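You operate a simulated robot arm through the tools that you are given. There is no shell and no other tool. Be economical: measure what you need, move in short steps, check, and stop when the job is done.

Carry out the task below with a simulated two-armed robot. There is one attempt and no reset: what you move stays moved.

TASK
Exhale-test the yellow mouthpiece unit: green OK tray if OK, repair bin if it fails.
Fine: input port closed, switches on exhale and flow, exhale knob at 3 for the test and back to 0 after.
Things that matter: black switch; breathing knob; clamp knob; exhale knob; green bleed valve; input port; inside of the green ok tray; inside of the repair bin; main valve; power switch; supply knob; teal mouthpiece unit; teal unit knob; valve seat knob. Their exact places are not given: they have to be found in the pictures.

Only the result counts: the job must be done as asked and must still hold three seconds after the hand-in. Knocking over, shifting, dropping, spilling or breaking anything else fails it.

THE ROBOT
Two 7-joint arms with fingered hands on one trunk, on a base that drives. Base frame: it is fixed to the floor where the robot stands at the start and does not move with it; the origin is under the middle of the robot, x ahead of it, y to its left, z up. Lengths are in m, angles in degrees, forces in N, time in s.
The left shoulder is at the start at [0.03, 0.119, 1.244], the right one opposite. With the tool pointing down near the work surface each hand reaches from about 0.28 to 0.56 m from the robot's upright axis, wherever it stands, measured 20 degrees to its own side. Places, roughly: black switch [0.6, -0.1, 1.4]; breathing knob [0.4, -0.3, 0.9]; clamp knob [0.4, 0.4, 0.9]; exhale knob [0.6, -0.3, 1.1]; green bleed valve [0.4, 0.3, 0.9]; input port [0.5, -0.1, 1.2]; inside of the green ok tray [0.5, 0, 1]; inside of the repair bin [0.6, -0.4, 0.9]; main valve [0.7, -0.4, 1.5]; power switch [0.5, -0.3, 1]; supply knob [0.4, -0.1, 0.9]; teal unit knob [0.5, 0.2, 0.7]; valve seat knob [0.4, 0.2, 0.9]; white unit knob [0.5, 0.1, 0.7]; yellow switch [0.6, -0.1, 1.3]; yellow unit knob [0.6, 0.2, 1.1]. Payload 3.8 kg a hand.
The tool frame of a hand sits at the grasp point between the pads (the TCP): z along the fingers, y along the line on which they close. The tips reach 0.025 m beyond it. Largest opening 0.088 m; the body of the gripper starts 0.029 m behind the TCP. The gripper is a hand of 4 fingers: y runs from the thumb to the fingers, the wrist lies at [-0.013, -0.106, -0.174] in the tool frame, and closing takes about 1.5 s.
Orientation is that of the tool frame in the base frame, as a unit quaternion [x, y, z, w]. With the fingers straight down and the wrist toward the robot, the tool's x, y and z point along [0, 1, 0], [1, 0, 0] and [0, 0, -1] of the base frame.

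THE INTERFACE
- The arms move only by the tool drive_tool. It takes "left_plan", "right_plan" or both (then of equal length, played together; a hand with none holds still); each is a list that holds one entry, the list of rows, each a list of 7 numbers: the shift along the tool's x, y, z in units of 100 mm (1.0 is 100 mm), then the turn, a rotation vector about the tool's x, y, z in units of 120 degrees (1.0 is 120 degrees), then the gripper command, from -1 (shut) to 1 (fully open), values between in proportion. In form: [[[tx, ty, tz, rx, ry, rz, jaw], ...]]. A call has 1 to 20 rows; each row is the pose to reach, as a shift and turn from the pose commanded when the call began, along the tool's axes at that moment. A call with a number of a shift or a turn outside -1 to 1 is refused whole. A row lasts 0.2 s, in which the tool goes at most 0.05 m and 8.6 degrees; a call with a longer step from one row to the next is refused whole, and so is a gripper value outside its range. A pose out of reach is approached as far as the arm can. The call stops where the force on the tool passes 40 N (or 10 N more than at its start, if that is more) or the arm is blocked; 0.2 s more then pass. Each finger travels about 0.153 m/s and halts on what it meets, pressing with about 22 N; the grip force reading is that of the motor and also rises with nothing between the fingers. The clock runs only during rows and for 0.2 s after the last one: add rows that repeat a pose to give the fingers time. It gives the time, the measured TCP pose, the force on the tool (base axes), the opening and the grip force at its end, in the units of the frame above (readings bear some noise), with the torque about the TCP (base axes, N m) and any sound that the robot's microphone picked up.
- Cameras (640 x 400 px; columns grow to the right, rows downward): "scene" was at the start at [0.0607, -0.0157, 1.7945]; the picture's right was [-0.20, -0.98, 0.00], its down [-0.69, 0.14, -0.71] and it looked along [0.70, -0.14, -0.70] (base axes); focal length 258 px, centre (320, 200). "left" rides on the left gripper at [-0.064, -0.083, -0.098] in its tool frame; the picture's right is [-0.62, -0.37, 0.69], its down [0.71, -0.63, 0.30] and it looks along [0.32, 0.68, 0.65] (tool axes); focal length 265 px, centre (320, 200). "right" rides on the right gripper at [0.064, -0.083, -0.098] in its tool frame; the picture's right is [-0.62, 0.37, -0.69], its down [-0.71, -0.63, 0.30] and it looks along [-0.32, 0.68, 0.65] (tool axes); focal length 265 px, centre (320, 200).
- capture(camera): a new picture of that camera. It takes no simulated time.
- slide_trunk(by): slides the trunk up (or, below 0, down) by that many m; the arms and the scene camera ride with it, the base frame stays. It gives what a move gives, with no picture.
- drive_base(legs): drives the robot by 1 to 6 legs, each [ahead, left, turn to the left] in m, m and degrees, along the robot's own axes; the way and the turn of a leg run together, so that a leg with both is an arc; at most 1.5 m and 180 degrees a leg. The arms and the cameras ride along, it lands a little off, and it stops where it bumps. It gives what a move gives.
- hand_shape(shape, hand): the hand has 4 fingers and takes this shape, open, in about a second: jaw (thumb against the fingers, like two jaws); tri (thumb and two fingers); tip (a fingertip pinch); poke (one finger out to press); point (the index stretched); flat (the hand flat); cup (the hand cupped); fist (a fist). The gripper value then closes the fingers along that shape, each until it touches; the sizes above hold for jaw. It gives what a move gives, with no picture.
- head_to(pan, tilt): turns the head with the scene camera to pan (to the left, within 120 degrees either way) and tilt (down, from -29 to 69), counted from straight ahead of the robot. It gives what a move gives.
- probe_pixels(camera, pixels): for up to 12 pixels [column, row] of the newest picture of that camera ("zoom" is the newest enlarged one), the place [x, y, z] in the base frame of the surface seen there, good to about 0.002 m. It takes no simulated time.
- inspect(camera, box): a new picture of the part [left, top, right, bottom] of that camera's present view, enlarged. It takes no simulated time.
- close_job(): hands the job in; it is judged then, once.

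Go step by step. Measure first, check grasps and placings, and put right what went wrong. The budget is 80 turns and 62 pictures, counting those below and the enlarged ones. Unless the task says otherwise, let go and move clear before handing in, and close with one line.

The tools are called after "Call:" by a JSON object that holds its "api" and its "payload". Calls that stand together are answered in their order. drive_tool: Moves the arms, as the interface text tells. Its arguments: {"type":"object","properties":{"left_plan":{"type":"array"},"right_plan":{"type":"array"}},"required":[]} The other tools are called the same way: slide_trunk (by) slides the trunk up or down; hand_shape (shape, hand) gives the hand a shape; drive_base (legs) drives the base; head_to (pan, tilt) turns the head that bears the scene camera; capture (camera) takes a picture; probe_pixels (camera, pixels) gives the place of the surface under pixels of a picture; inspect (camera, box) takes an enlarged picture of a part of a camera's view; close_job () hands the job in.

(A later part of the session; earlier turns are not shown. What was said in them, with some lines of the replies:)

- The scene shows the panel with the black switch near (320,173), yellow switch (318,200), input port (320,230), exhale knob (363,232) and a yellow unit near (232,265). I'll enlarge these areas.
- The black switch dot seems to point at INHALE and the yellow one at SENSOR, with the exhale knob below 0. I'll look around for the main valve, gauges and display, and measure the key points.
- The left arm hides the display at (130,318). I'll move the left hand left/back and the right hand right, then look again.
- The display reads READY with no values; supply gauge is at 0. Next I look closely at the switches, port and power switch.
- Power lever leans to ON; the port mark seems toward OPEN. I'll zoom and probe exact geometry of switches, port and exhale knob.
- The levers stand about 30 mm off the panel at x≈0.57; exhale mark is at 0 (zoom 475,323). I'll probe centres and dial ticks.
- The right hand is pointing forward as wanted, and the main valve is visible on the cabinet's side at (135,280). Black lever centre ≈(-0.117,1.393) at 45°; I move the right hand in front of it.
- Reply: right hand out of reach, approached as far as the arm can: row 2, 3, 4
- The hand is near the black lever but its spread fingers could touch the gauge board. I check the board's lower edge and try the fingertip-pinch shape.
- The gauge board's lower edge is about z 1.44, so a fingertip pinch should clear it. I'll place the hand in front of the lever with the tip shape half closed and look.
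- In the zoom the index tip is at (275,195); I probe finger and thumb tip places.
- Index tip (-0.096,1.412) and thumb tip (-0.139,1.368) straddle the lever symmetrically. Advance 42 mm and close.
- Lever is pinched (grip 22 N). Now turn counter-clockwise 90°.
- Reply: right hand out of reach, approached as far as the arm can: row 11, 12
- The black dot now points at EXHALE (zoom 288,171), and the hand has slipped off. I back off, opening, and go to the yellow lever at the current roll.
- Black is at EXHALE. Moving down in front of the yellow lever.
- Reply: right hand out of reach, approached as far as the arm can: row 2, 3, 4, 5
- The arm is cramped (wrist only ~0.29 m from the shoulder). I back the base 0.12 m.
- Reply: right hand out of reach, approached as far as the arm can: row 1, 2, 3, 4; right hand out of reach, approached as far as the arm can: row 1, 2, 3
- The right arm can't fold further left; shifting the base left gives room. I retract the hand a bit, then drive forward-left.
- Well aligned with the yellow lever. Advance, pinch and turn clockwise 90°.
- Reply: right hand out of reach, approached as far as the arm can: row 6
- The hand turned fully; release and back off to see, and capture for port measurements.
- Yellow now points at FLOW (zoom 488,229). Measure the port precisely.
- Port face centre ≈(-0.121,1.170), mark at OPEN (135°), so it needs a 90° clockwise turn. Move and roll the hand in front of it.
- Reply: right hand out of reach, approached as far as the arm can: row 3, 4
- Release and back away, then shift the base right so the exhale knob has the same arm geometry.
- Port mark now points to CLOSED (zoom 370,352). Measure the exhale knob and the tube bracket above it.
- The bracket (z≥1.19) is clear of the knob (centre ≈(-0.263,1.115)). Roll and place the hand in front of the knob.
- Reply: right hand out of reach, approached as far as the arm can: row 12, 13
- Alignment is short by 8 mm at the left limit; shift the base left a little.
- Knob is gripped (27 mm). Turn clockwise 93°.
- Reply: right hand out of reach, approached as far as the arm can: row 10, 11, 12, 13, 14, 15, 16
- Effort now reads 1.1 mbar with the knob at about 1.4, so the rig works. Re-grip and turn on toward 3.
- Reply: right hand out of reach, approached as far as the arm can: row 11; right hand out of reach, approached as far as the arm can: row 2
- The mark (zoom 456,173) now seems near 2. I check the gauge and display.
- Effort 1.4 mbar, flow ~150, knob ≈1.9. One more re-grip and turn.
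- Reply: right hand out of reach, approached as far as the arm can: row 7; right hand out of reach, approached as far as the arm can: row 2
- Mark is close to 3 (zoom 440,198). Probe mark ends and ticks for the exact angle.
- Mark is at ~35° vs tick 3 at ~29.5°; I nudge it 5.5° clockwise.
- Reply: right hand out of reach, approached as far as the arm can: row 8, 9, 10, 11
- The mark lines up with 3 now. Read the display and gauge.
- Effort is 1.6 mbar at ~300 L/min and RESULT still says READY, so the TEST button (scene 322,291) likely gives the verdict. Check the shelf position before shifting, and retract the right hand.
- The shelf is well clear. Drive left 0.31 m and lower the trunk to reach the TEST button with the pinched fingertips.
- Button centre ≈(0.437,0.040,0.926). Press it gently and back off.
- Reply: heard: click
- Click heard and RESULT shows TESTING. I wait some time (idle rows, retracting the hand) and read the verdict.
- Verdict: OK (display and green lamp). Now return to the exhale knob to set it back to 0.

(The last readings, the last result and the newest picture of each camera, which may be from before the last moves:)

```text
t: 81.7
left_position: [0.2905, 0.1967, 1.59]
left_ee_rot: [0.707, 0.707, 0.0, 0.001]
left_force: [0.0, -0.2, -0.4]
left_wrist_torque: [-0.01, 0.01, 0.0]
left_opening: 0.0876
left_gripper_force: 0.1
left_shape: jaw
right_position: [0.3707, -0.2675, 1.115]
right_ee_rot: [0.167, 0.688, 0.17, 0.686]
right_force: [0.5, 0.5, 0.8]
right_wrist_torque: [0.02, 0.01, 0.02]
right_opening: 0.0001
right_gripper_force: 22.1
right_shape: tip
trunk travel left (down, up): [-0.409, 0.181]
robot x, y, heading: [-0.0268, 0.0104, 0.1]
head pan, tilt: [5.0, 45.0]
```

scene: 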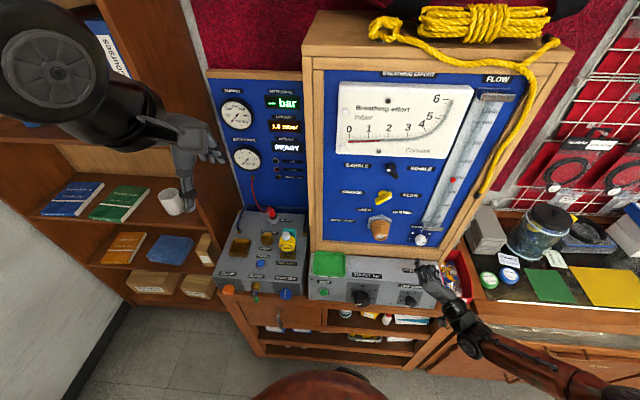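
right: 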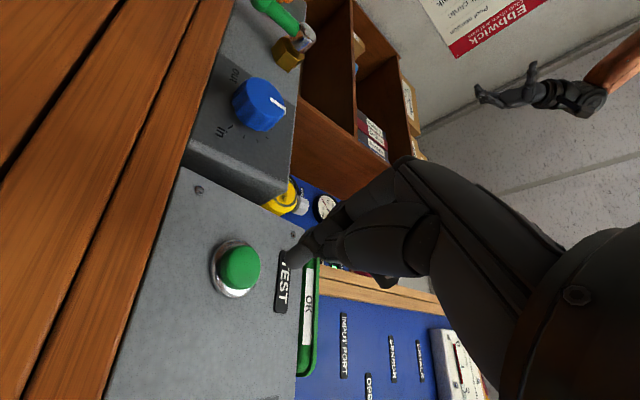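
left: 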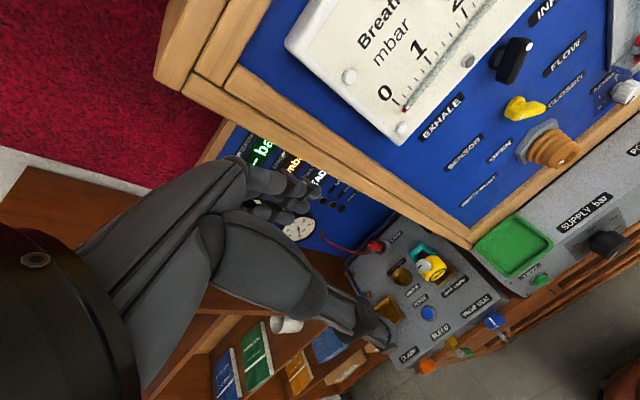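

Call:
{"api": "drive_tool", "payload": {"right_plan": [[[0.01, 0.02, 0.3, 0, 0, -0.01, -0.5], [0.01, 0.045, 0.6, 0, 0, -0.02, 0], [0.01, 0.045, 0.9, 0, 0, -0.03, 0.1], [0.01, 0.045, 1.0, 0, 0, -0.03, 0.1]]]}}

Call:
{"api": "drive_tool", "payload": {"right_plan": [[[0, 0, 0.3, 0, 0, 0, 0.1], [0, 0, 0.65, 0, 0, 0, 0.1], [0, 0, 0.65, 0, 0, 0, 0.1], [0, 0, 0.65, 0, 0, 0, -0.5], [0, 0, 0.65, 0, 0, 0, -1], [0, 0, 0.65, 0, 0, 0, -1], [0, 0, 0.65, 0, 0, 0, -1]]]}}

Call:
{"api": "drive_tool", "payload": {"right_plan": [[[0, 0, 0, 0, 0, -0.065, -1], [0, 0, 0, 0, 0, -0.13, -1], [0, 0, 0, 0, 0, -0.195, -1], [0, 0, 0, 0, 0, -0.26, -1], [0, 0, 0, 0, 0, -0.325, -1], [0, 0, 0, 0, 0, -0.39, -1], [0, 0, 0, 0, 0, -0.455, -1], [0, 0, 0, 0, 0, -0.52, -1], [0, 0, 0, 0, 0, -0.56, -1], [0, 0, 0, 0, 0, -0.56, -1], [0, 0, 0, 0, 0, -0.56, 0.1], [0, 0, 0, 0, 0, -0.56, 0.1], [0, 0, -0.3, 0, 0, -0.56, 0.1], [0, 0, -0.55, 0, 0, -0.56, 0.1]]]}}

```text
t: 82.7
left_position: [0.2907, 0.1976, 1.5893]
left_ee_rot: [0.707, 0.707, 0.0, 0.0]
left_force: [0.1, -0.9, -0.6]
left_wrist_torque: [0.01, 0.01, 0.03]
left_opening: 0.0875
left_gripper_force: 0.0
left_shape: jaw
right_position: [0.4708, -0.2626, 1.117]
right_ee_rot: [0.145, 0.693, 0.149, 0.691]
right_force: [-0.1, 0.2, 0.3]
right_wrist_torque: [0.04, 0.0, 0.0]
right_opening: 0.0478
right_gripper_force: 0.1
right_shape: tip
trunk travel left (down, up): [-0.409, 0.181]
robot x, y, heading: [-0.0273, 0.008, -0.1]
head pan, tilt: [5.0, 45.0]
```

```text
t: 84.3
left_position: [0.2901, 0.1952, 1.589]
left_ee_rot: [0.707, 0.707, 0.0, 0.0]
left_force: [-0.2, 0.1, 0.2]
left_wrist_torque: [-0.01, 0.02, -0.02]
left_opening: 0.0877
left_gripper_force: 0.0
left_shape: jaw
right_position: [0.5351, -0.261, 1.1202]
right_ee_rot: [0.146, 0.693, 0.147, 0.691]
right_force: [0.0, -3.2, -0.8]
right_wrist_torque: [0.03, 0.07, -0.09]
right_opening: 0.0271
right_gripper_force: 21.9
right_shape: tip
trunk travel left (down, up): [-0.409, 0.181]
robot x, y, heading: [-0.0293, 0.007, -0.0]
head pan, tilt: [5.0, 45.0]
```

```text
t: 87.3
left_position: [0.2906, 0.1968, 1.5896]
left_ee_rot: [0.707, 0.707, 0.0, 0.0]
left_force: [0.0, -0.2, -0.4]
left_wrist_torque: [0.04, -0.01, 0.03]
left_opening: 0.0876
left_gripper_force: 0.0
left_shape: jaw
right_position: [0.4794, -0.2616, 1.1177]
right_ee_rot: [-0.262, 0.657, -0.259, 0.657]
right_force: [-0.3, -0.5, 0.0]
right_wrist_torque: [0.06, -0.02, 0.02]
right_opening: 0.0479
right_gripper_force: 0.0
right_shape: tip
right hand out of reach, approached as far as the arm can: row 8
trunk travel left (down, up): [-0.409, 0.181]
robot x, y, heading: [-0.0292, 0.0063, 0.0]
head pan, tilt: [5.0, 45.0]
```

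First 67° back done; second re-grip and turn.

Call:
{"api": "drive_tool", "payload": {"right_plan": [[[0, 0, 0, 0, 0, 0.065, 0.1], [0, 0, 0, 0, 0, 0.13, 0.1], [0, 0, 0, 0, 0, 0.195, 0.1], [0, 0, 0, 0, 0, 0.26, 0.1], [0, 0, 0, 0, 0, 0.325, 0.1], [0, 0, 0, 0, 0, 0.39, 0.1], [0, 0, 0, 0, 0, 0.455, 0.1], [0, 0, 0, 0, 0, 0.52, 0.1], [0, 0, 0, 0, 0, 0.56, 0.1], [0, 0, 0.3, 0, 0, 0.56, 0.1], [0, 0, 0.57, 0, 0, 0.56, 0.1], [0, 0, 0.57, 0, 0, 0.56, 0.1], [0, 0, 0.57, 0, 0, 0.56, -0.5], [0, 0, 0.57, 0, 0, 0.56, -1], [0, 0, 0.57, 0, 0, 0.56, -1], [0, 0, 0.57, 0, 0, 0.56, -1]]]}}

Call:
{"api": "drive_tool", "payload": {"right_plan": [[[0, 0, 0, 0, 0, -0.065, -1], [0, 0, 0, 0, 0, -0.13, -1], [0, 0, 0, 0, 0, -0.195, -1], [0, 0, 0, 0, 0, -0.26, -1], [0, 0, 0, 0, 0, -0.325, -1], [0, 0, 0, 0, 0, -0.39, -1], [0, 0, 0, 0, 0, -0.455, -1], [0, 0, 0, 0, 0, -0.52, -1], [0, 0, 0, 0, 0, -0.56, -1], [0, 0, 0, 0, 0, -0.56, -1], [0, 0, 0, 0, 0, -0.56, 0.1], [0, 0, 0, 0, 0, -0.56, 0.1], [0, 0, -0.3, 0, 0, -0.56, 0.1], [0, 0, -0.55, 0, 0, -0.56, 0.1]]]}}

Call:
{"api": "inspect", "payload": {"camera": "right", "box": [160, 190, 360, 340]}}

```text
t: 90.7
left_position: [0.2899, 0.1962, 1.59]
left_ee_rot: [0.707, 0.707, 0.0, 0.0]
left_force: [1.0, 0.8, -0.8]
left_wrist_torque: [0.0, 0.02, 0.01]
left_opening: 0.0876
left_gripper_force: 0.1
left_shape: jaw
right_position: [0.5359, -0.261, 1.1195]
right_ee_rot: [0.147, 0.693, 0.148, 0.69]
right_force: [-2.7, -0.7, -1.7]
right_wrist_torque: [-0.01, 0.03, -0.05]
right_opening: 0.0283
right_gripper_force: 22.4
right_shape: tip
right hand out of reach, approached as far as the arm can: row 1, 2, 11, 12, 13, 14, 15, 16
trunk travel left (down, up): [-0.409, 0.181]
robot x, y, heading: [-0.0302, 0.0063, -0.2]
head pan, tilt: [5.0, 45.0]
```

```text
t: 93.7
left_position: [0.2904, 0.1972, 1.5908]
left_ee_rot: [0.707, 0.707, 0.0, 0.0]
left_force: [-0.9, 0.1, 0.2]
left_wrist_torque: [0.0, 0.0, 0.0]
left_opening: 0.0879
left_gripper_force: 0.1
left_shape: jaw
right_position: [0.4814, -0.2638, 1.1213]
right_ee_rot: [-0.263, 0.657, -0.258, 0.658]
right_force: [-0.2, -1.2, 1.2]
right_wrist_torque: [-0.02, 0.02, 0.02]
right_opening: 0.048
right_gripper_force: 0.2
right_shape: tip
trunk travel left (down, up): [-0.409, 0.181]
robot x, y, heading: [-0.0284, 0.0119, 0.1]
head pan, tilt: [5.0, 45.0]
```

```text
2.67 times, centred on (260, 265) of right
```

zoom: 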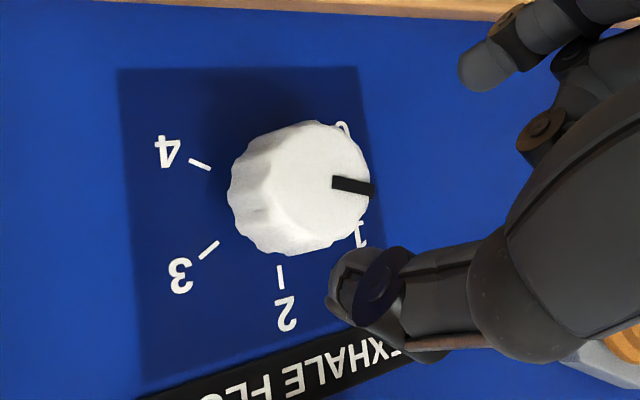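

Call:
{"api": "probe_pixels", "payload": {"camera": "zoom", "pixels": [[336, 182], [352, 185], [369, 188], [208, 250], [280, 277], [200, 164]]}}

```text
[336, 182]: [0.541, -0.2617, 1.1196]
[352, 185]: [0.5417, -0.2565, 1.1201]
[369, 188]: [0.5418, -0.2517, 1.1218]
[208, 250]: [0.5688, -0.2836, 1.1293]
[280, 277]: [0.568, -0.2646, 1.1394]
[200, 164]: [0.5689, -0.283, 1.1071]
```

Mark is at ~168°, 0 lies at ~210°: 42° left to turn.

Call:
{"api": "drive_tool", "payload": {"right_plan": [[[0.02, 0.03, 0, 0, 0, 0.065, 0.1], [0.02, 0.03, 0, 0, 0, 0.13, 0.1], [0.02, 0.03, 0, 0, 0, 0.195, 0.1], [0.02, 0.03, 0, 0, 0, 0.26, 0.1], [0.02, 0.03, 0, 0, 0, 0.325, 0.1], [0.02, 0.03, 0, 0, 0, 0.38, 0.1], [0.02, 0.03, 0.3, 0, 0, 0.38, 0.1], [0.02, 0.03, 0.56, 0, 0, 0.38, 0.1], [0.02, 0.03, 0.56, 0, 0, 0.38, 0.1], [0.02, 0.03, 0.56, 0, 0, 0.38, -0.5], [0.02, 0.03, 0.56, 0, 0, 0.38, -1], [0.02, 0.03, 0.56, 0, 0, 0.38, -1], [0.02, 0.03, 0.56, 0, 0, 0.38, -1]]]}}

Call:
{"api": "drive_tool", "payload": {"right_plan": [[[0, 0, 0, 0, 0, -0.065, -1], [0, 0, 0, 0, 0, -0.13, -1], [0, 0, 0, 0, 0, -0.195, -1], [0, 0, 0, 0, 0, -0.26, -1], [0, 0, 0, 0, 0, -0.325, -1], [0, 0, 0, 0, 0, -0.355, -1], [0, 0, 0, 0, 0, -0.355, -1], [0, 0, 0, 0, 0, -0.355, 0.1], [0, 0, 0, 0, 0, -0.355, 0.1], [0, 0, -0.3, 0, 0, -0.355, 0.1], [0, 0, -0.6, 0, 0, -0.355, 0.1]]]}}

Call:
{"api": "inspect", "payload": {"camera": "right", "box": [160, 190, 360, 340]}}

```text
t: 96.5
left_position: [0.2904, 0.1965, 1.5902]
left_ee_rot: [0.707, 0.707, 0.0, -0.001]
left_force: [0.4, -0.1, -0.6]
left_wrist_torque: [0.03, -0.01, -0.01]
left_opening: 0.0879
left_gripper_force: 0.0
left_shape: jaw
right_position: [0.5389, -0.262, 1.1156]
right_ee_rot: [0.014, 0.708, 0.016, 0.706]
right_force: [0.4, -2.7, -2.6]
right_wrist_torque: [-0.03, 0.03, 0.0]
right_opening: 0.0267
right_gripper_force: 22.0
right_shape: tip
right hand out of reach, approached as far as the arm can: row 1, 2
trunk travel left (down, up): [-0.409, 0.181]
robot x, y, heading: [-0.0289, 0.0094, -0.1]
head pan, tilt: [5.0, 45.0]
```

```text
t: 98.9
left_position: [0.2898, 0.1964, 1.5896]
left_ee_rot: [0.707, 0.707, 0.001, 0.0]
left_force: [-0.4, 0.0, 0.1]
left_wrist_torque: [-0.02, 0.01, 0.02]
left_opening: 0.0873
left_gripper_force: 0.0
left_shape: jaw
right_position: [0.4765, -0.2601, 1.1192]
right_ee_rot: [-0.244, 0.664, -0.241, 0.665]
right_force: [0.1, 0.6, 0.8]
right_wrist_torque: [-0.03, 0.0, 0.0]
right_opening: 0.0479
right_gripper_force: 0.1
right_shape: tip
right hand out of reach, approached as far as the arm can: row 6
trunk travel left (down, up): [-0.409, 0.181]
robot x, y, heading: [-0.0279, 0.0072, 0.2]
head pan, tilt: [5.0, 45.0]
```

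```text
2.67 times, centred on (260, 265) of right
```

zoom: 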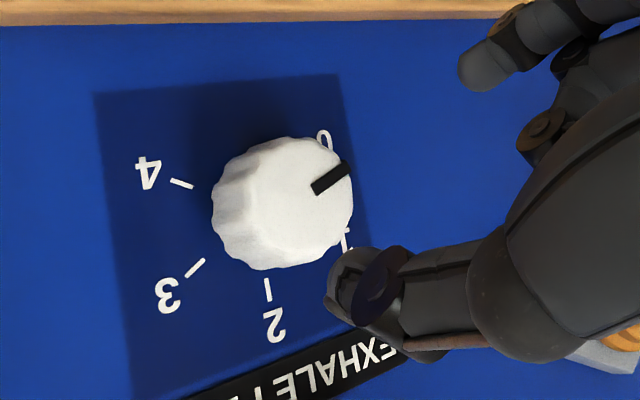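

Call:
{"api": "probe_pixels", "payload": {"camera": "zoom", "pixels": [[317, 189], [332, 179], [346, 168], [195, 267], [181, 183]]}}

```text
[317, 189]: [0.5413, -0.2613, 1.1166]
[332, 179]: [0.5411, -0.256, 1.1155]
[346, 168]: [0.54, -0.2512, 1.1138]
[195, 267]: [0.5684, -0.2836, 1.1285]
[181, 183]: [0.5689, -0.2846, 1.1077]
```

Mark at ~195°, still 15° short of 0. One more small turn.

Call:
{"api": "drive_tool", "payload": {"right_plan": [[[0.03, -0.01, 0, 0, 0, 0.065, 0.1], [0.03, -0.01, 0, 0, 0, 0.13, 0.1], [0.03, -0.01, 0, 0, 0, 0.195, 0.1], [0.03, -0.01, 0, 0, 0, 0.26, 0.1], [0.03, -0.01, 0.3, 0, 0, 0.28, 0.1], [0.03, -0.01, 0.61, 0, 0, 0.28, 0.1], [0.03, -0.01, 0.61, 0, 0, 0.28, 0.1], [0.03, -0.01, 0.61, 0, 0, 0.28, -0.5], [0.03, -0.01, 0.61, 0, 0, 0.28, -1], [0.03, -0.01, 0.61, 0, 0, 0.28, -1], [0.03, -0.01, 0.61, 0, 0, 0.28, -1], [0.03, -0.01, 0.61, 0, 0, 0.22, -1], [0.03, -0.01, 0.61, 0, 0, 0.155, -1], [0.03, -0.01, 0.61, 0, 0, 0.155, -1], [0.03, -0.01, 0.61, 0, 0, 0.155, 0.1], [0.03, -0.01, 0.61, 0, 0, 0.155, 0.1], [0.03, -0.01, 0.3, 0, 0, 0.155, 0.1], [0.03, -0.01, 0, 0, 0, 0.155, 0.1]]]}}

Call:
{"api": "inspect", "payload": {"camera": "right", "box": [160, 190, 360, 340]}}

```text
t: 102.7
left_position: [0.289, 0.1963, 1.5898]
left_ee_rot: [0.707, 0.707, 0.0, 0.0]
left_force: [0.0, -0.4, 0.2]
left_wrist_torque: [-0.01, -0.01, -0.05]
left_opening: 0.088
left_gripper_force: 0.1
left_shape: jaw
right_position: [0.4792, -0.2612, 1.1169]
right_ee_rot: [-0.135, 0.694, -0.131, 0.695]
right_force: [0.7, 0.1, 0.0]
right_wrist_torque: [0.02, 0.01, -0.01]
right_opening: 0.0482
right_gripper_force: 0.1
right_shape: tip
trunk travel left (down, up): [-0.409, 0.181]
robot x, y, heading: [-0.0256, 0.0084, 0.3]
head pan, tilt: [5.0, 45.0]
```

```text
2.67 times, centred on (260, 265) of right
```

zoom: 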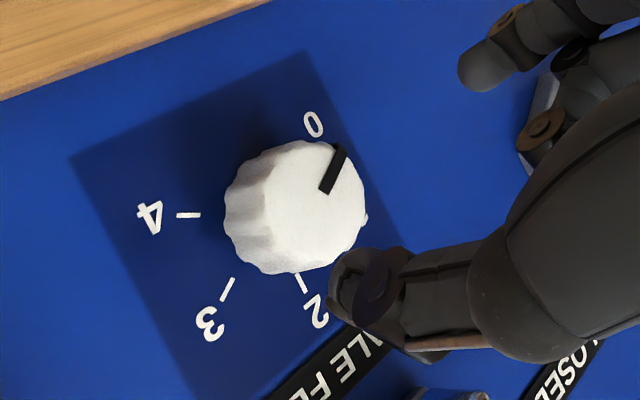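

Call:
{"api": "probe_pixels", "payload": {"camera": "zoom", "pixels": [[325, 188], [332, 170], [340, 153], [227, 290], [188, 215]]}}

Call:
{"api": "probe_pixels", "payload": {"camera": "scene", "pixels": [[288, 238], [288, 234], [281, 246], [295, 246], [280, 231], [294, 231], [288, 256], [270, 245], [302, 250], [315, 252], [343, 254], [345, 277]]}}

```text
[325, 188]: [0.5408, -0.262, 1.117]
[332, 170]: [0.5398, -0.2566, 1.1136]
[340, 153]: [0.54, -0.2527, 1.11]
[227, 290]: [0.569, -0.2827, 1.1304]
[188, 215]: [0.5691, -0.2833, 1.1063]
```

```text
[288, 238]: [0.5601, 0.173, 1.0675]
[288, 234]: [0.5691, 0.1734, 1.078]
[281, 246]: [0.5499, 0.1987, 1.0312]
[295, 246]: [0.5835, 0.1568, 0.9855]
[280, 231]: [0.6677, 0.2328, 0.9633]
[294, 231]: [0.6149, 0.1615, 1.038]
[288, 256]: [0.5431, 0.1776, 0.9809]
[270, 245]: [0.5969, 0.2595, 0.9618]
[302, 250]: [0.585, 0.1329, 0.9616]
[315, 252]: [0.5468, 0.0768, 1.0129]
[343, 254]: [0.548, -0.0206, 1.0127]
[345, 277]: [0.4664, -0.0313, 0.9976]
```

Mark now at ~215°, i.e. 0. Next: retract, take jaw shape, level the roll, and drive left in front of the yellow unit.

Call:
{"api": "drive_tool", "payload": {"right_plan": [[[0, 0, -0.3, 0, 0, 0.06, 0.5], [0, 0, -0.6, 0, 0, 0.12, 1], [0, 0, -0.9, 0, 0, 0.183, 1], [0, 0, -0.9, 0, 0, 0.183, 1]]]}}

Call:
{"api": "hand_shape", "payload": {"shape": "jaw", "hand": "right"}}

Call:
{"api": "drive_base", "payload": {"legs": [[0, 0.435, 0]]}}

Call:
{"api": "head_to", "payload": {"pan": -20, "tilt": 48}}

Call:
{"api": "capture", "payload": {"camera": "right"}}

Call:
{"api": "capture", "payload": {"camera": "scene"}}

```text
t: 103.7
left_position: [0.2903, 0.1959, 1.5898]
left_ee_rot: [0.707, 0.707, 0.0, 0.0]
left_force: [0.3, 0.0, -0.2]
left_wrist_torque: [-0.02, -0.02, -0.03]
left_opening: 0.088
left_gripper_force: 0.0
left_shape: jaw
right_position: [0.3857, -0.2631, 1.1181]
right_ee_rot: [0.002, 0.708, 0.005, 0.706]
right_force: [0.3, 0.2, 0.0]
right_wrist_torque: [0.0, 0.01, -0.01]
right_opening: 0.0878
right_gripper_force: 0.0
right_shape: tip
trunk travel left (down, up): [-0.409, 0.181]
robot x, y, heading: [-0.0262, 0.0101, -0.4]
head pan, tilt: [5.0, 45.0]
```

```text
t: 104.6
left_position: [0.2906, 0.1973, 1.5883]
left_ee_rot: [0.707, 0.707, -0.001, -0.001]
left_force: [0.0, 0.0, 0.2]
left_wrist_torque: [0.04, -0.01, 0.01]
left_opening: 0.0878
left_gripper_force: 0.0
left_shape: jaw
right_position: [0.3861, -0.263, 1.1177]
right_ee_rot: [0.001, 0.707, 0.003, 0.707]
right_force: [0.0, -0.4, 0.3]
right_wrist_torque: [0.0, 0.0, -0.05]
right_opening: 0.0877
right_gripper_force: 0.0
right_shape: jaw
trunk travel left (down, up): [-0.409, 0.181]
robot x, y, heading: [-0.0259, 0.0057, 0.1]
head pan, tilt: [5.0, 45.0]
```

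```text
t: 107.3
left_position: [0.2906, 0.6378, 1.5893]
left_ee_rot: [0.706, 0.708, 0.0, 0.0]
left_force: [0.5, -0.2, 0.2]
left_wrist_torque: [-0.02, 0.02, 0.02]
left_opening: 0.0875
left_gripper_force: 0.1
left_shape: jaw
right_position: [0.3884, 0.1791, 1.1172]
right_ee_rot: [0.0, 0.708, 0.004, 0.706]
right_force: [0.0, -0.8, -0.3]
right_wrist_torque: [-0.02, 0.03, 0.0]
right_opening: 0.0878
right_gripper_force: 0.0
right_shape: jaw
trunk travel left (down, up): [-0.409, 0.181]
robot x, y, heading: [-0.0285, 0.4493, -0.2]
head pan, tilt: [5.0, 45.0]
```

```text
t: 108.2
left_position: [0.2885, 0.6375, 1.5902]
left_ee_rot: [0.706, 0.708, 0.0, 0.001]
left_force: [1.0, 0.3, -0.1]
left_wrist_torque: [0.01, 0.02, 0.02]
left_opening: 0.0877
left_gripper_force: 0.1
left_shape: jaw
right_position: [0.3871, 0.1786, 1.1166]
right_ee_rot: [0.0, 0.708, 0.005, 0.706]
right_force: [0.5, 0.1, 0.2]
right_wrist_torque: [0.04, -0.03, -0.02]
right_opening: 0.0876
right_gripper_force: 0.1
right_shape: jaw
trunk travel left (down, up): [-0.409, 0.181]
robot x, y, heading: [-0.0309, 0.4479, 0.2]
head pan, tilt: [-20.0, 48.0]
```

```text
7 pictures are left
```

right: 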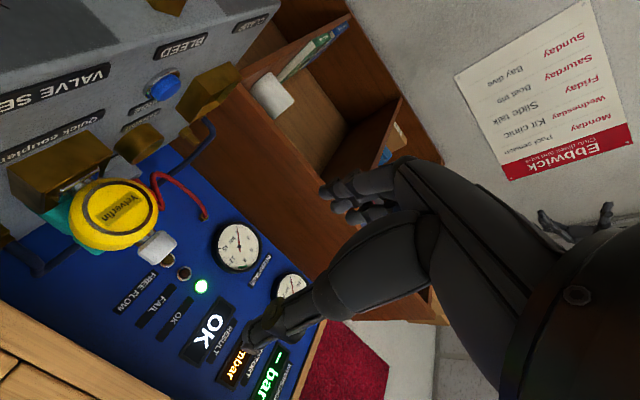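

```text
6 pictures are left
```

scene: 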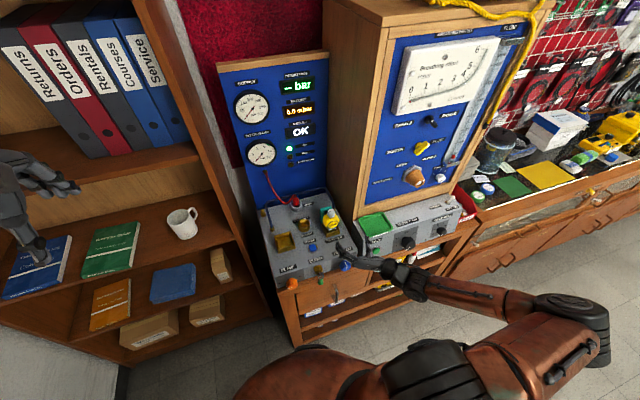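

Unit visible at right-image (113,213), knob (158,247), stem (85,187). Probe its geometry.

Call:
{"api": "probe_pixels", "payload": {"camera": "right", "pixels": [[113, 213], [74, 215], [155, 210], [120, 183], [110, 245], [158, 247], [172, 252], [145, 240], [85, 187], [65, 195], [55, 215], [95, 165]]}}

Call:
{"api": "inspect", "payload": {"camera": "right", "box": [0, 110, 240, 290]}}

```text
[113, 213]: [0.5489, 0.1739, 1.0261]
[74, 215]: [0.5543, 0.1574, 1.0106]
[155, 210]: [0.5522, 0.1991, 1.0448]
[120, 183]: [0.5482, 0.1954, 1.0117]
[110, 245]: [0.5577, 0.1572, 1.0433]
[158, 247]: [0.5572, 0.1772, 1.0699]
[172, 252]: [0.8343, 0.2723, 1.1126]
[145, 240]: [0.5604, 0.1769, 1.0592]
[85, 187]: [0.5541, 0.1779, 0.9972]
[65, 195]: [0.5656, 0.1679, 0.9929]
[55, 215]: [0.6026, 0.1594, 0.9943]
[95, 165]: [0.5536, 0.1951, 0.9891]
```

```text
2.22 times, centred on (120, 200) of right
```

zoom: 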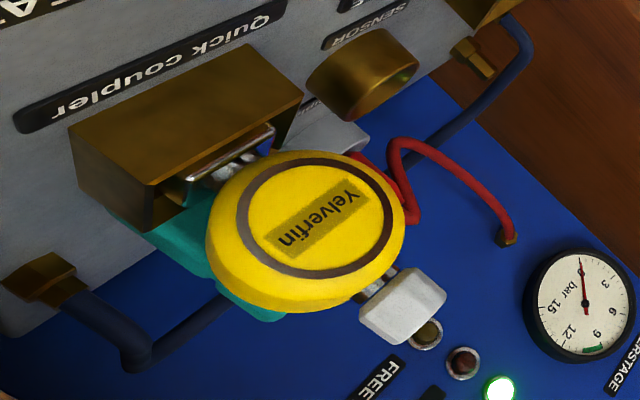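

The unit's disc is centred at about (y 0.177, z 1.030), ~54 mm wide, stem in the coupler at z≈0.99. Go to a pre-grasp tilted 20° down.

Call:
{"api": "drive_tool", "payload": {"right_plan": [[[0.12, 0, 0.2, 0, 0.06, 0, 1], [0.25, 0, 0.4, 0, 0.12, 0, 1], [0.38, -0.01, 0.7, 0, 0.167, 0, 1], [0.51, -0.016, 0.93, 0, 0.167, 0, 1], [0.51, -0.016, 0.93, 0, 0.167, 0, 1]]]}}

```text
t: 109.4
left_position: [0.2894, 0.6375, 1.5894]
left_ee_rot: [0.706, 0.709, 0.0, 0.001]
left_force: [-0.4, 0.3, -0.4]
left_wrist_torque: [-0.01, -0.02, -0.03]
left_opening: 0.0875
left_gripper_force: 0.0
left_shape: jaw
right_position: [0.4805, 0.1762, 1.0664]
right_ee_rot: [0.0, 0.821, 0.005, 0.571]
right_force: [0.3, 0.8, 0.0]
right_wrist_torque: [-0.02, 0.0, 0.02]
right_opening: 0.0879
right_gripper_force: 0.1
right_shape: jaw
trunk travel left (down, up): [-0.409, 0.181]
robot x, y, heading: [-0.0262, 0.4517, 0.0]
head pan, tilt: [-20.0, 48.0]
```

On target; advance and close.

Call:
{"api": "drive_tool", "payload": {"right_plan": [[[0, 0.01, 0.3, 0, 0, 0, 1], [0, 0.01, 0.6, 0, 0, 0, 1], [0, 0.01, 0.9, 0, 0, 0, 1], [0, 0.01, 0.9, 0, 0, 0, 0.7], [0, 0.01, 0.9, 0, 0, 0, 0.2], [0, 0.01, 0.9, 0, 0, 0, -0.4], [0, 0.01, 0.9, 0, 0, 0, -1], [0, 0.01, 0.9, 0, 0, 0, -1], [0, 0.01, 0.9, 0, 0, 0, -1]]]}}

Call:
{"api": "inspect", "payload": {"camera": "scene", "box": [270, 170, 430, 290]}}

```text
t: 111.4
left_position: [0.2901, 0.6382, 1.5882]
left_ee_rot: [0.707, 0.708, 0.0, 0.0]
left_force: [0.6, -0.1, 0.4]
left_wrist_torque: [-0.01, -0.01, -0.04]
left_opening: 0.0875
left_gripper_force: 0.1
left_shape: jaw
right_position: [0.5649, 0.1785, 1.0348]
right_ee_rot: [-0.001, 0.82, 0.004, 0.572]
right_force: [1.0, 0.4, -0.7]
right_wrist_torque: [-0.03, 0.0, 0.01]
right_opening: 0.0526
right_gripper_force: 22.2
right_shape: jaw
trunk travel left (down, up): [-0.409, 0.181]
robot x, y, heading: [-0.0297, 0.449, 0.3]
head pan, tilt: [-20.0, 48.0]
```

```text
3.33 times, centred on (350, 230) of scene
```

zoom: 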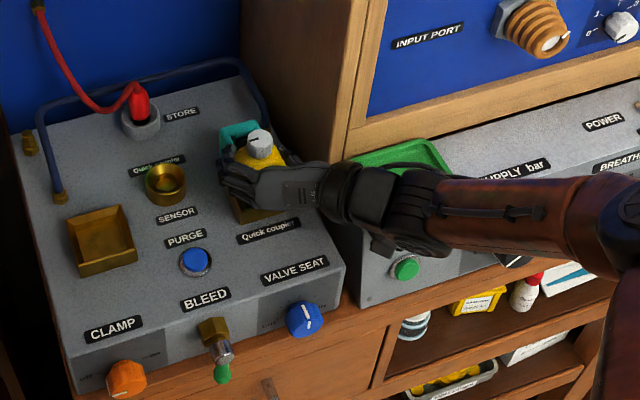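

Held (52.6 mm, 22 N). Lift straight up.

Call:
{"api": "drive_tool", "payload": {"right_plan": [[[-0.094, 0, -0.034, 0, 0, 0, -1], [-0.188, 0, -0.068, 0, 0, 0, -1], [-0.3, 0, -0.11, 0, 0, 0, -1], [-0.45, 0, -0.164, 0, 0, 0, -1], [-0.6, 0, -0.218, 0, 0, 0, -1], [-0.752, 0, -0.274, 0, 0, 0, -1], [-0.94, 0, -0.342, 0, 0, 0, -1]]]}}

Call:
{"api": "inspect", "payload": {"camera": "scene", "box": [270, 140, 430, 260]}}

```text
t: 113.0
left_position: [0.2889, 0.6374, 1.5893]
left_ee_rot: [0.707, 0.707, 0.0, 0.0]
left_force: [0.0, 0.3, -0.7]
left_wrist_torque: [-0.03, 0.01, -0.01]
left_opening: 0.0878
left_gripper_force: 0.0
left_shape: jaw
right_position: [0.5635, 0.1799, 1.1335]
right_ee_rot: [-0.001, 0.82, 0.004, 0.572]
right_force: [0.1, 0.2, -2.1]
right_wrist_torque: [-0.02, 0.0, 0.01]
right_opening: 0.0523
right_gripper_force: 21.5
right_shape: jaw
trunk travel left (down, up): [-0.409, 0.181]
robot x, y, heading: [-0.0296, 0.451, 0.0]
head pan, tilt: [-20.0, 48.0]
```

```text
3.33 times, centred on (350, 200) of scene
```

zoom: 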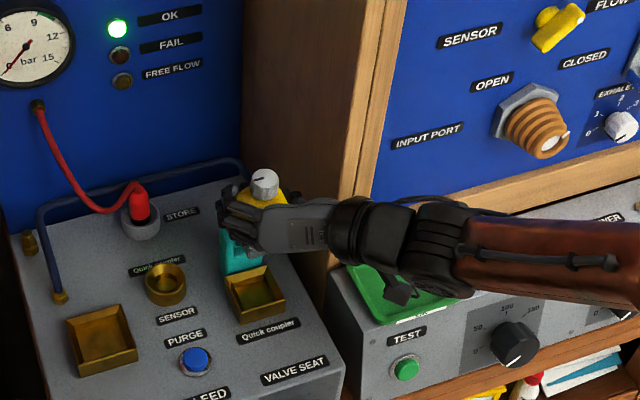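

Unit is lifted free (weight ~2 N). Measure the OK tray from the scene picture.

Call:
{"api": "probe_pixels", "payload": {"camera": "scene", "pixels": [[358, 217], [365, 236], [383, 211], [393, 228], [375, 224], [362, 219], [368, 232], [381, 215], [388, 226], [372, 239], [366, 212], [390, 232]]}}

Call:
{"api": "capture", "payload": {"camera": "right"}}

```text
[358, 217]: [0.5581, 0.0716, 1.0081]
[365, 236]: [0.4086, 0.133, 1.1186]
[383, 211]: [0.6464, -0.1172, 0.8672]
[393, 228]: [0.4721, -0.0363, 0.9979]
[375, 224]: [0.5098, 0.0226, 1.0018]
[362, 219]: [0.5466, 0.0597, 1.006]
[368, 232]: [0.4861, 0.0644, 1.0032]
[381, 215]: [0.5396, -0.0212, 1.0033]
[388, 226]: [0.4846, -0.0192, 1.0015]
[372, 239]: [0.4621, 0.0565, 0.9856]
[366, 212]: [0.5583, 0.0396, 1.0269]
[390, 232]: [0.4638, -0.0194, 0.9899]
```

```text
2 pictures are left
```

right: 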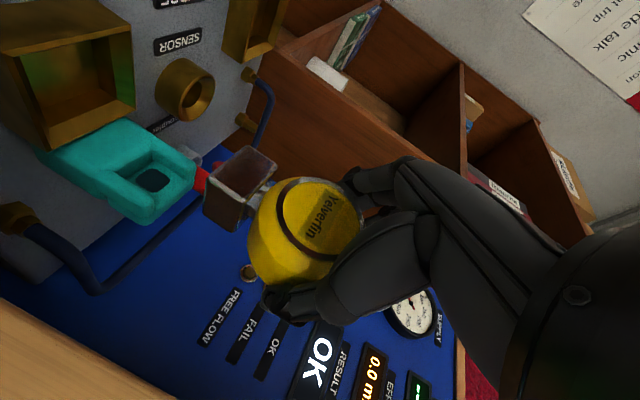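

The unit hangs straight; the teal block is bench fixture and stays put. Tray interior centre ≈(0.510,0.022), floor z≈1.002. Pull back to x≈0.508 and drive right 0.158 m.

Call:
{"api": "drive_tool", "payload": {"right_plan": [[[0.09, 0, -0.26, 0, 0, 0, -1], [0.188, 0, -0.517, 0, 0, 0, -1], [0.188, 0, -0.517, 0, 0, 0, -1]]]}}

Call:
{"api": "drive_base", "payload": {"legs": [[0, -0.155, 0]]}}

```text
t: 113.8
left_position: [0.2915, 0.638, 1.5909]
left_ee_rot: [0.706, 0.708, -0.001, 0.0]
left_force: [-0.5, 0.5, 0.0]
left_wrist_torque: [-0.01, 0.01, -0.02]
left_opening: 0.0879
left_gripper_force: 0.0
left_shape: jaw
right_position: [0.5109, 0.1798, 1.1334]
right_ee_rot: [-0.001, 0.82, 0.004, 0.572]
right_force: [-0.6, -0.9, -2.7]
right_wrist_torque: [0.03, 0.03, -0.01]
right_opening: 0.0521
right_gripper_force: 22.2
right_shape: jaw
trunk travel left (down, up): [-0.409, 0.181]
robot x, y, heading: [-0.0251, 0.4521, 0.1]
head pan, tilt: [-20.0, 48.0]
```

```text
t: 115.1
left_position: [0.2892, 0.4882, 1.5886]
left_ee_rot: [0.705, 0.709, 0.001, 0.0]
left_force: [0.0, -0.5, 0.5]
left_wrist_torque: [0.05, 0.02, -0.01]
left_opening: 0.0879
left_gripper_force: 0.2
left_shape: jaw
right_position: [0.5119, 0.0315, 1.135]
right_ee_rot: [-0.002, 0.82, 0.006, 0.572]
right_force: [0.4, 0.7, -2.6]
right_wrist_torque: [-0.03, 0.01, -0.02]
right_opening: 0.0521
right_gripper_force: 21.7
right_shape: jaw
trunk travel left (down, up): [-0.409, 0.181]
robot x, y, heading: [-0.028, 0.2948, 0.1]
head pan, tilt: [-20.0, 48.0]
```

Call:
{"api": "drive_tool", "payload": {"right_plan": [[[0.1, -0.05, 0.0, 0, 0, 0, -1], [0.3, -0.1, 0.08, 0, 0, 0, -1], [0.5, -0.1, 0.14, 0, 0, 0, -1], [0.606, -0.1, 0.178, 0, 0, 0, -1], [0.606, -0.1, 0.178, 0, 0, 0, -1]]]}}

Call:
{"api": "probe_pixels", "payload": {"camera": "right", "pixels": [[215, 195], [240, 225], [225, 215], [240, 160], [210, 185], [275, 215]]}}

```text
t: 116.3
left_position: [0.2898, 0.4863, 1.5897]
left_ee_rot: [0.706, 0.709, -0.001, 0.0]
left_force: [-0.3, 0.2, 0.1]
left_wrist_torque: [0.03, 0.0, 0.01]
left_opening: 0.0875
left_gripper_force: 0.0
left_shape: jaw
right_position: [0.5097, 0.0197, 1.0721]
right_ee_rot: [-0.002, 0.819, 0.006, 0.573]
right_force: [-0.2, 0.7, -1.7]
right_wrist_torque: [0.0, 0.02, -0.02]
right_opening: 0.0522
right_gripper_force: 21.3
right_shape: jaw
trunk travel left (down, up): [-0.409, 0.181]
robot x, y, heading: [-0.028, 0.2956, 0.6]
head pan, tilt: [-20.0, 48.0]
```

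```text
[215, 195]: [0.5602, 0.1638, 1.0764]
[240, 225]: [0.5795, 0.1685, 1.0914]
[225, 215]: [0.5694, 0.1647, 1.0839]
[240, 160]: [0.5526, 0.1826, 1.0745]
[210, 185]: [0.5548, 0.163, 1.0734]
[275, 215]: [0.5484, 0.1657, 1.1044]
```

Stub bottom lies 60 mm below the TCP, so contact is expected at z≈1.062. Lower 9 mm.

Call:
{"api": "drive_tool", "payload": {"right_plan": [[[0.03, 0, 0.011, 0, 0, 0, -1], [0.06, 0, 0.022, 0, 0, 0, -1], [0.085, 0, 0.031, 0, 0, 0, -1], [0.085, 0, 0.031, 0, 0, 0, -1]]]}}

```text
t: 117.3
left_position: [0.288, 0.4883, 1.5902]
left_ee_rot: [0.706, 0.708, -0.001, -0.001]
left_force: [0.4, -0.3, 0.2]
left_wrist_torque: [-0.01, 0.0, 0.06]
left_opening: 0.0875
left_gripper_force: 0.1
left_shape: jaw
right_position: [0.5072, 0.0219, 1.0656]
right_ee_rot: [-0.003, 0.818, 0.006, 0.575]
right_force: [3.5, 0.2, 19.3]
right_wrist_torque: [0.28, -0.36, -0.08]
right_opening: 0.0525
right_gripper_force: 21.6
right_shape: jaw
trunk travel left (down, up): [-0.409, 0.181]
robot x, y, heading: [-0.029, 0.2983, 0.3]
head pan, tilt: [-20.0, 48.0]
```

Contact (19 N). Relax 1.5 mm and open slowly.

Call:
{"api": "drive_tool", "payload": {"right_plan": [[[-0.014, 0, -0.005, 0, 0, 0, -1], [-0.014, 0, -0.005, 0, 0, 0, -1]]]}}

Call:
{"api": "drive_tool", "payload": {"right_plan": [[[0, 0, 0, 0, 0, 0, 0.2], [0, 0, 0, 0, 0, 0, 0.25], [0, 0, 0, 0, 0, 0, 0.3], [0, 0, 0, 0, 0, 0, 0.4], [0, 0, 0, 0, 0, 0, 0.6], [0, 0, 0, 0, 0, 0, 0.6]]]}}

Call:
{"api": "inspect", "payload": {"camera": "scene", "box": [330, 110, 570, 290]}}

```text
t: 117.9
left_position: [0.2885, 0.4883, 1.5891]
left_ee_rot: [0.705, 0.709, 0.001, 0.0]
left_force: [0.3, -0.2, -0.3]
left_wrist_torque: [-0.03, -0.02, 0.01]
left_opening: 0.0877
left_gripper_force: 0.0
left_shape: jaw
right_position: [0.5078, 0.0211, 1.0643]
right_ee_rot: [-0.002, 0.819, 0.006, 0.574]
right_force: [6.5, 0.9, 16.7]
right_wrist_torque: [0.25, -0.34, -0.06]
right_opening: 0.0521
right_gripper_force: 22.0
right_shape: jaw
trunk travel left (down, up): [-0.409, 0.181]
robot x, y, heading: [-0.0256, 0.2965, 0.6]
head pan, tilt: [-20.0, 48.0]
```

```text
t: 119.3
left_position: [0.2889, 0.4872, 1.5889]
left_ee_rot: [0.706, 0.709, 0.0, 0.0]
left_force: [0.4, 0.2, -0.6]
left_wrist_torque: [0.01, 0.02, -0.02]
left_opening: 0.0879
left_gripper_force: 0.0
left_shape: jaw
right_position: [0.5073, 0.0207, 1.0625]
right_ee_rot: [-0.002, 0.819, 0.005, 0.574]
right_force: [0.0, -0.9, 0.6]
right_wrist_torque: [0.0, 0.04, -0.02]
right_opening: 0.0702
right_gripper_force: 0.0
right_shape: jaw
trunk travel left (down, up): [-0.409, 0.181]
robot x, y, heading: [-0.0305, 0.2942, 0.4]
head pan, tilt: [-20.0, 48.0]
```

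```text
2.22 times, centred on (450, 200) of scene
```

zoom: 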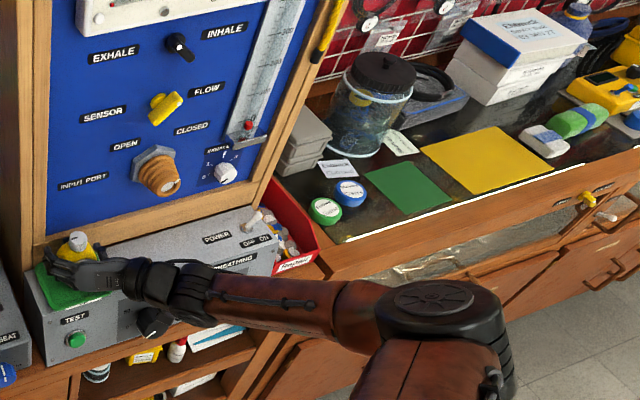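

Unit stands free between the open fingers. Open fully and withdraw along the tool axis.

Call:
{"api": "drive_tool", "payload": {"right_plan": [[[0, 0, 0, 0, 0, 0, 1], [0, 0, 0, 0, 0, 0, 1], [0, 0, -0.1, 0, 0, 0, 1], [0, 0, -0.25, 0, 0, 0, 1], [0, 0, -0.45, 0, 0, 0, 1], [0, 0, -0.7, 0, 0, 0, 1], [0, 0, -0.9, 0, 0, 0, 1], [-0.3, 0, -1.0, 0, 0, 0, 1], [-0.6, 0, -1.0, 0, 0, 0, 1]]]}}

Call:
{"api": "head_to", "payload": {"pan": -30, "tilt": 45}}

Call:
{"api": "inspect", "payload": {"camera": "scene", "box": [180, 120, 420, 300]}}

```text
t: 121.3
left_position: [0.2901, 0.4885, 1.5888]
left_ee_rot: [0.705, 0.709, 0.0, 0.001]
left_force: [-0.2, -0.4, -0.2]
left_wrist_torque: [0.0, 0.0, -0.04]
left_opening: 0.0876
left_gripper_force: 0.1
left_shape: jaw
right_position: [0.4331, 0.0201, 1.1518]
right_ee_rot: [-0.002, 0.82, 0.006, 0.572]
right_force: [-0.1, 0.1, -0.3]
right_wrist_torque: [-0.02, -0.04, 0.01]
right_opening: 0.0878
right_gripper_force: 0.1
right_shape: jaw
trunk travel left (down, up): [-0.409, 0.181]
robot x, y, heading: [-0.029, 0.2973, 0.5]
head pan, tilt: [-20.0, 48.0]
```

```text
t: 122.1
left_position: [0.2897, 0.4869, 1.5892]
left_ee_rot: [0.705, 0.709, 0.0, 0.0]
left_force: [0.5, -0.5, 0.2]
left_wrist_torque: [0.02, 0.0, 0.0]
left_opening: 0.0879
left_gripper_force: 0.1
left_shape: jaw
right_position: [0.4337, 0.0184, 1.1519]
right_ee_rot: [-0.002, 0.82, 0.006, 0.573]
right_force: [0.4, -0.1, -0.1]
right_wrist_torque: [0.0, 0.03, -0.05]
right_opening: 0.0878
right_gripper_force: 0.1
right_shape: jaw
trunk travel left (down, up): [-0.409, 0.181]
robot x, y, heading: [-0.0276, 0.2994, 0.1]
head pan, tilt: [-30.0, 45.0]
```

```text
2.22 times, centred on (300, 210) of scene
```

zoom: 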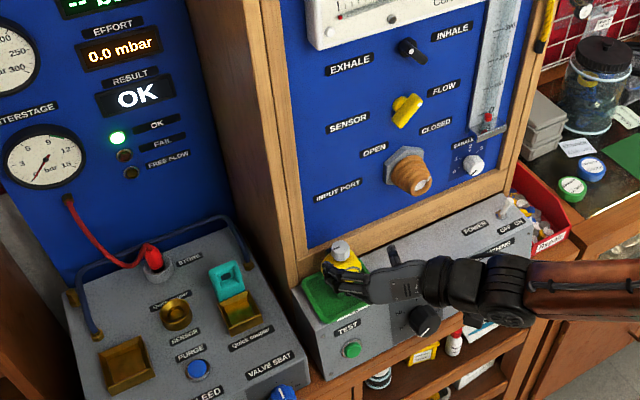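

The unit stands in the green OK tray (zoom 342,255), the effort reads 0.0, and the switches are still set. I move the hand well clear and hand in.

Call:
{"api": "drive_tool", "payload": {"right_plan": [[[-0.3, 0, -0.2, 0, 0, 0, 1], [-0.6, 0, -0.4, 0, 0, 0, 1], [-0.6, 0, -0.4, 0, 0, 0, 1]]]}}

Call:
{"api": "close_job", "payload": {}}

```text
t: 122.9
left_position: [0.2901, 0.4867, 1.5891]
left_ee_rot: [0.705, 0.709, 0.0, 0.0]
left_force: [0.3, -0.1, 0.5]
left_wrist_torque: [0.01, 0.02, -0.02]
left_opening: 0.0877
left_gripper_force: 0.1
left_shape: jaw
right_position: [0.4194, 0.0171, 1.2215]
right_ee_rot: [-0.002, 0.82, 0.007, 0.572]
right_force: [-0.1, 0.4, 0.7]
right_wrist_torque: [0.05, 0.02, 0.0]
right_opening: 0.0878
right_gripper_force: 0.1
right_shape: jaw
trunk travel left (down, up): [-0.409, 0.181]
robot x, y, heading: [-0.0309, 0.2971, 0.3]
head pan, tilt: [-30.0, 45.0]
```

```text
The job is handed in.
```

The yellow mouthpiece unit passed its exhale test (display OK, 1.6 mbar with the knob at 3), so it now stands in the green OK tray and the exhale knob is back at 0; the job is handed in.
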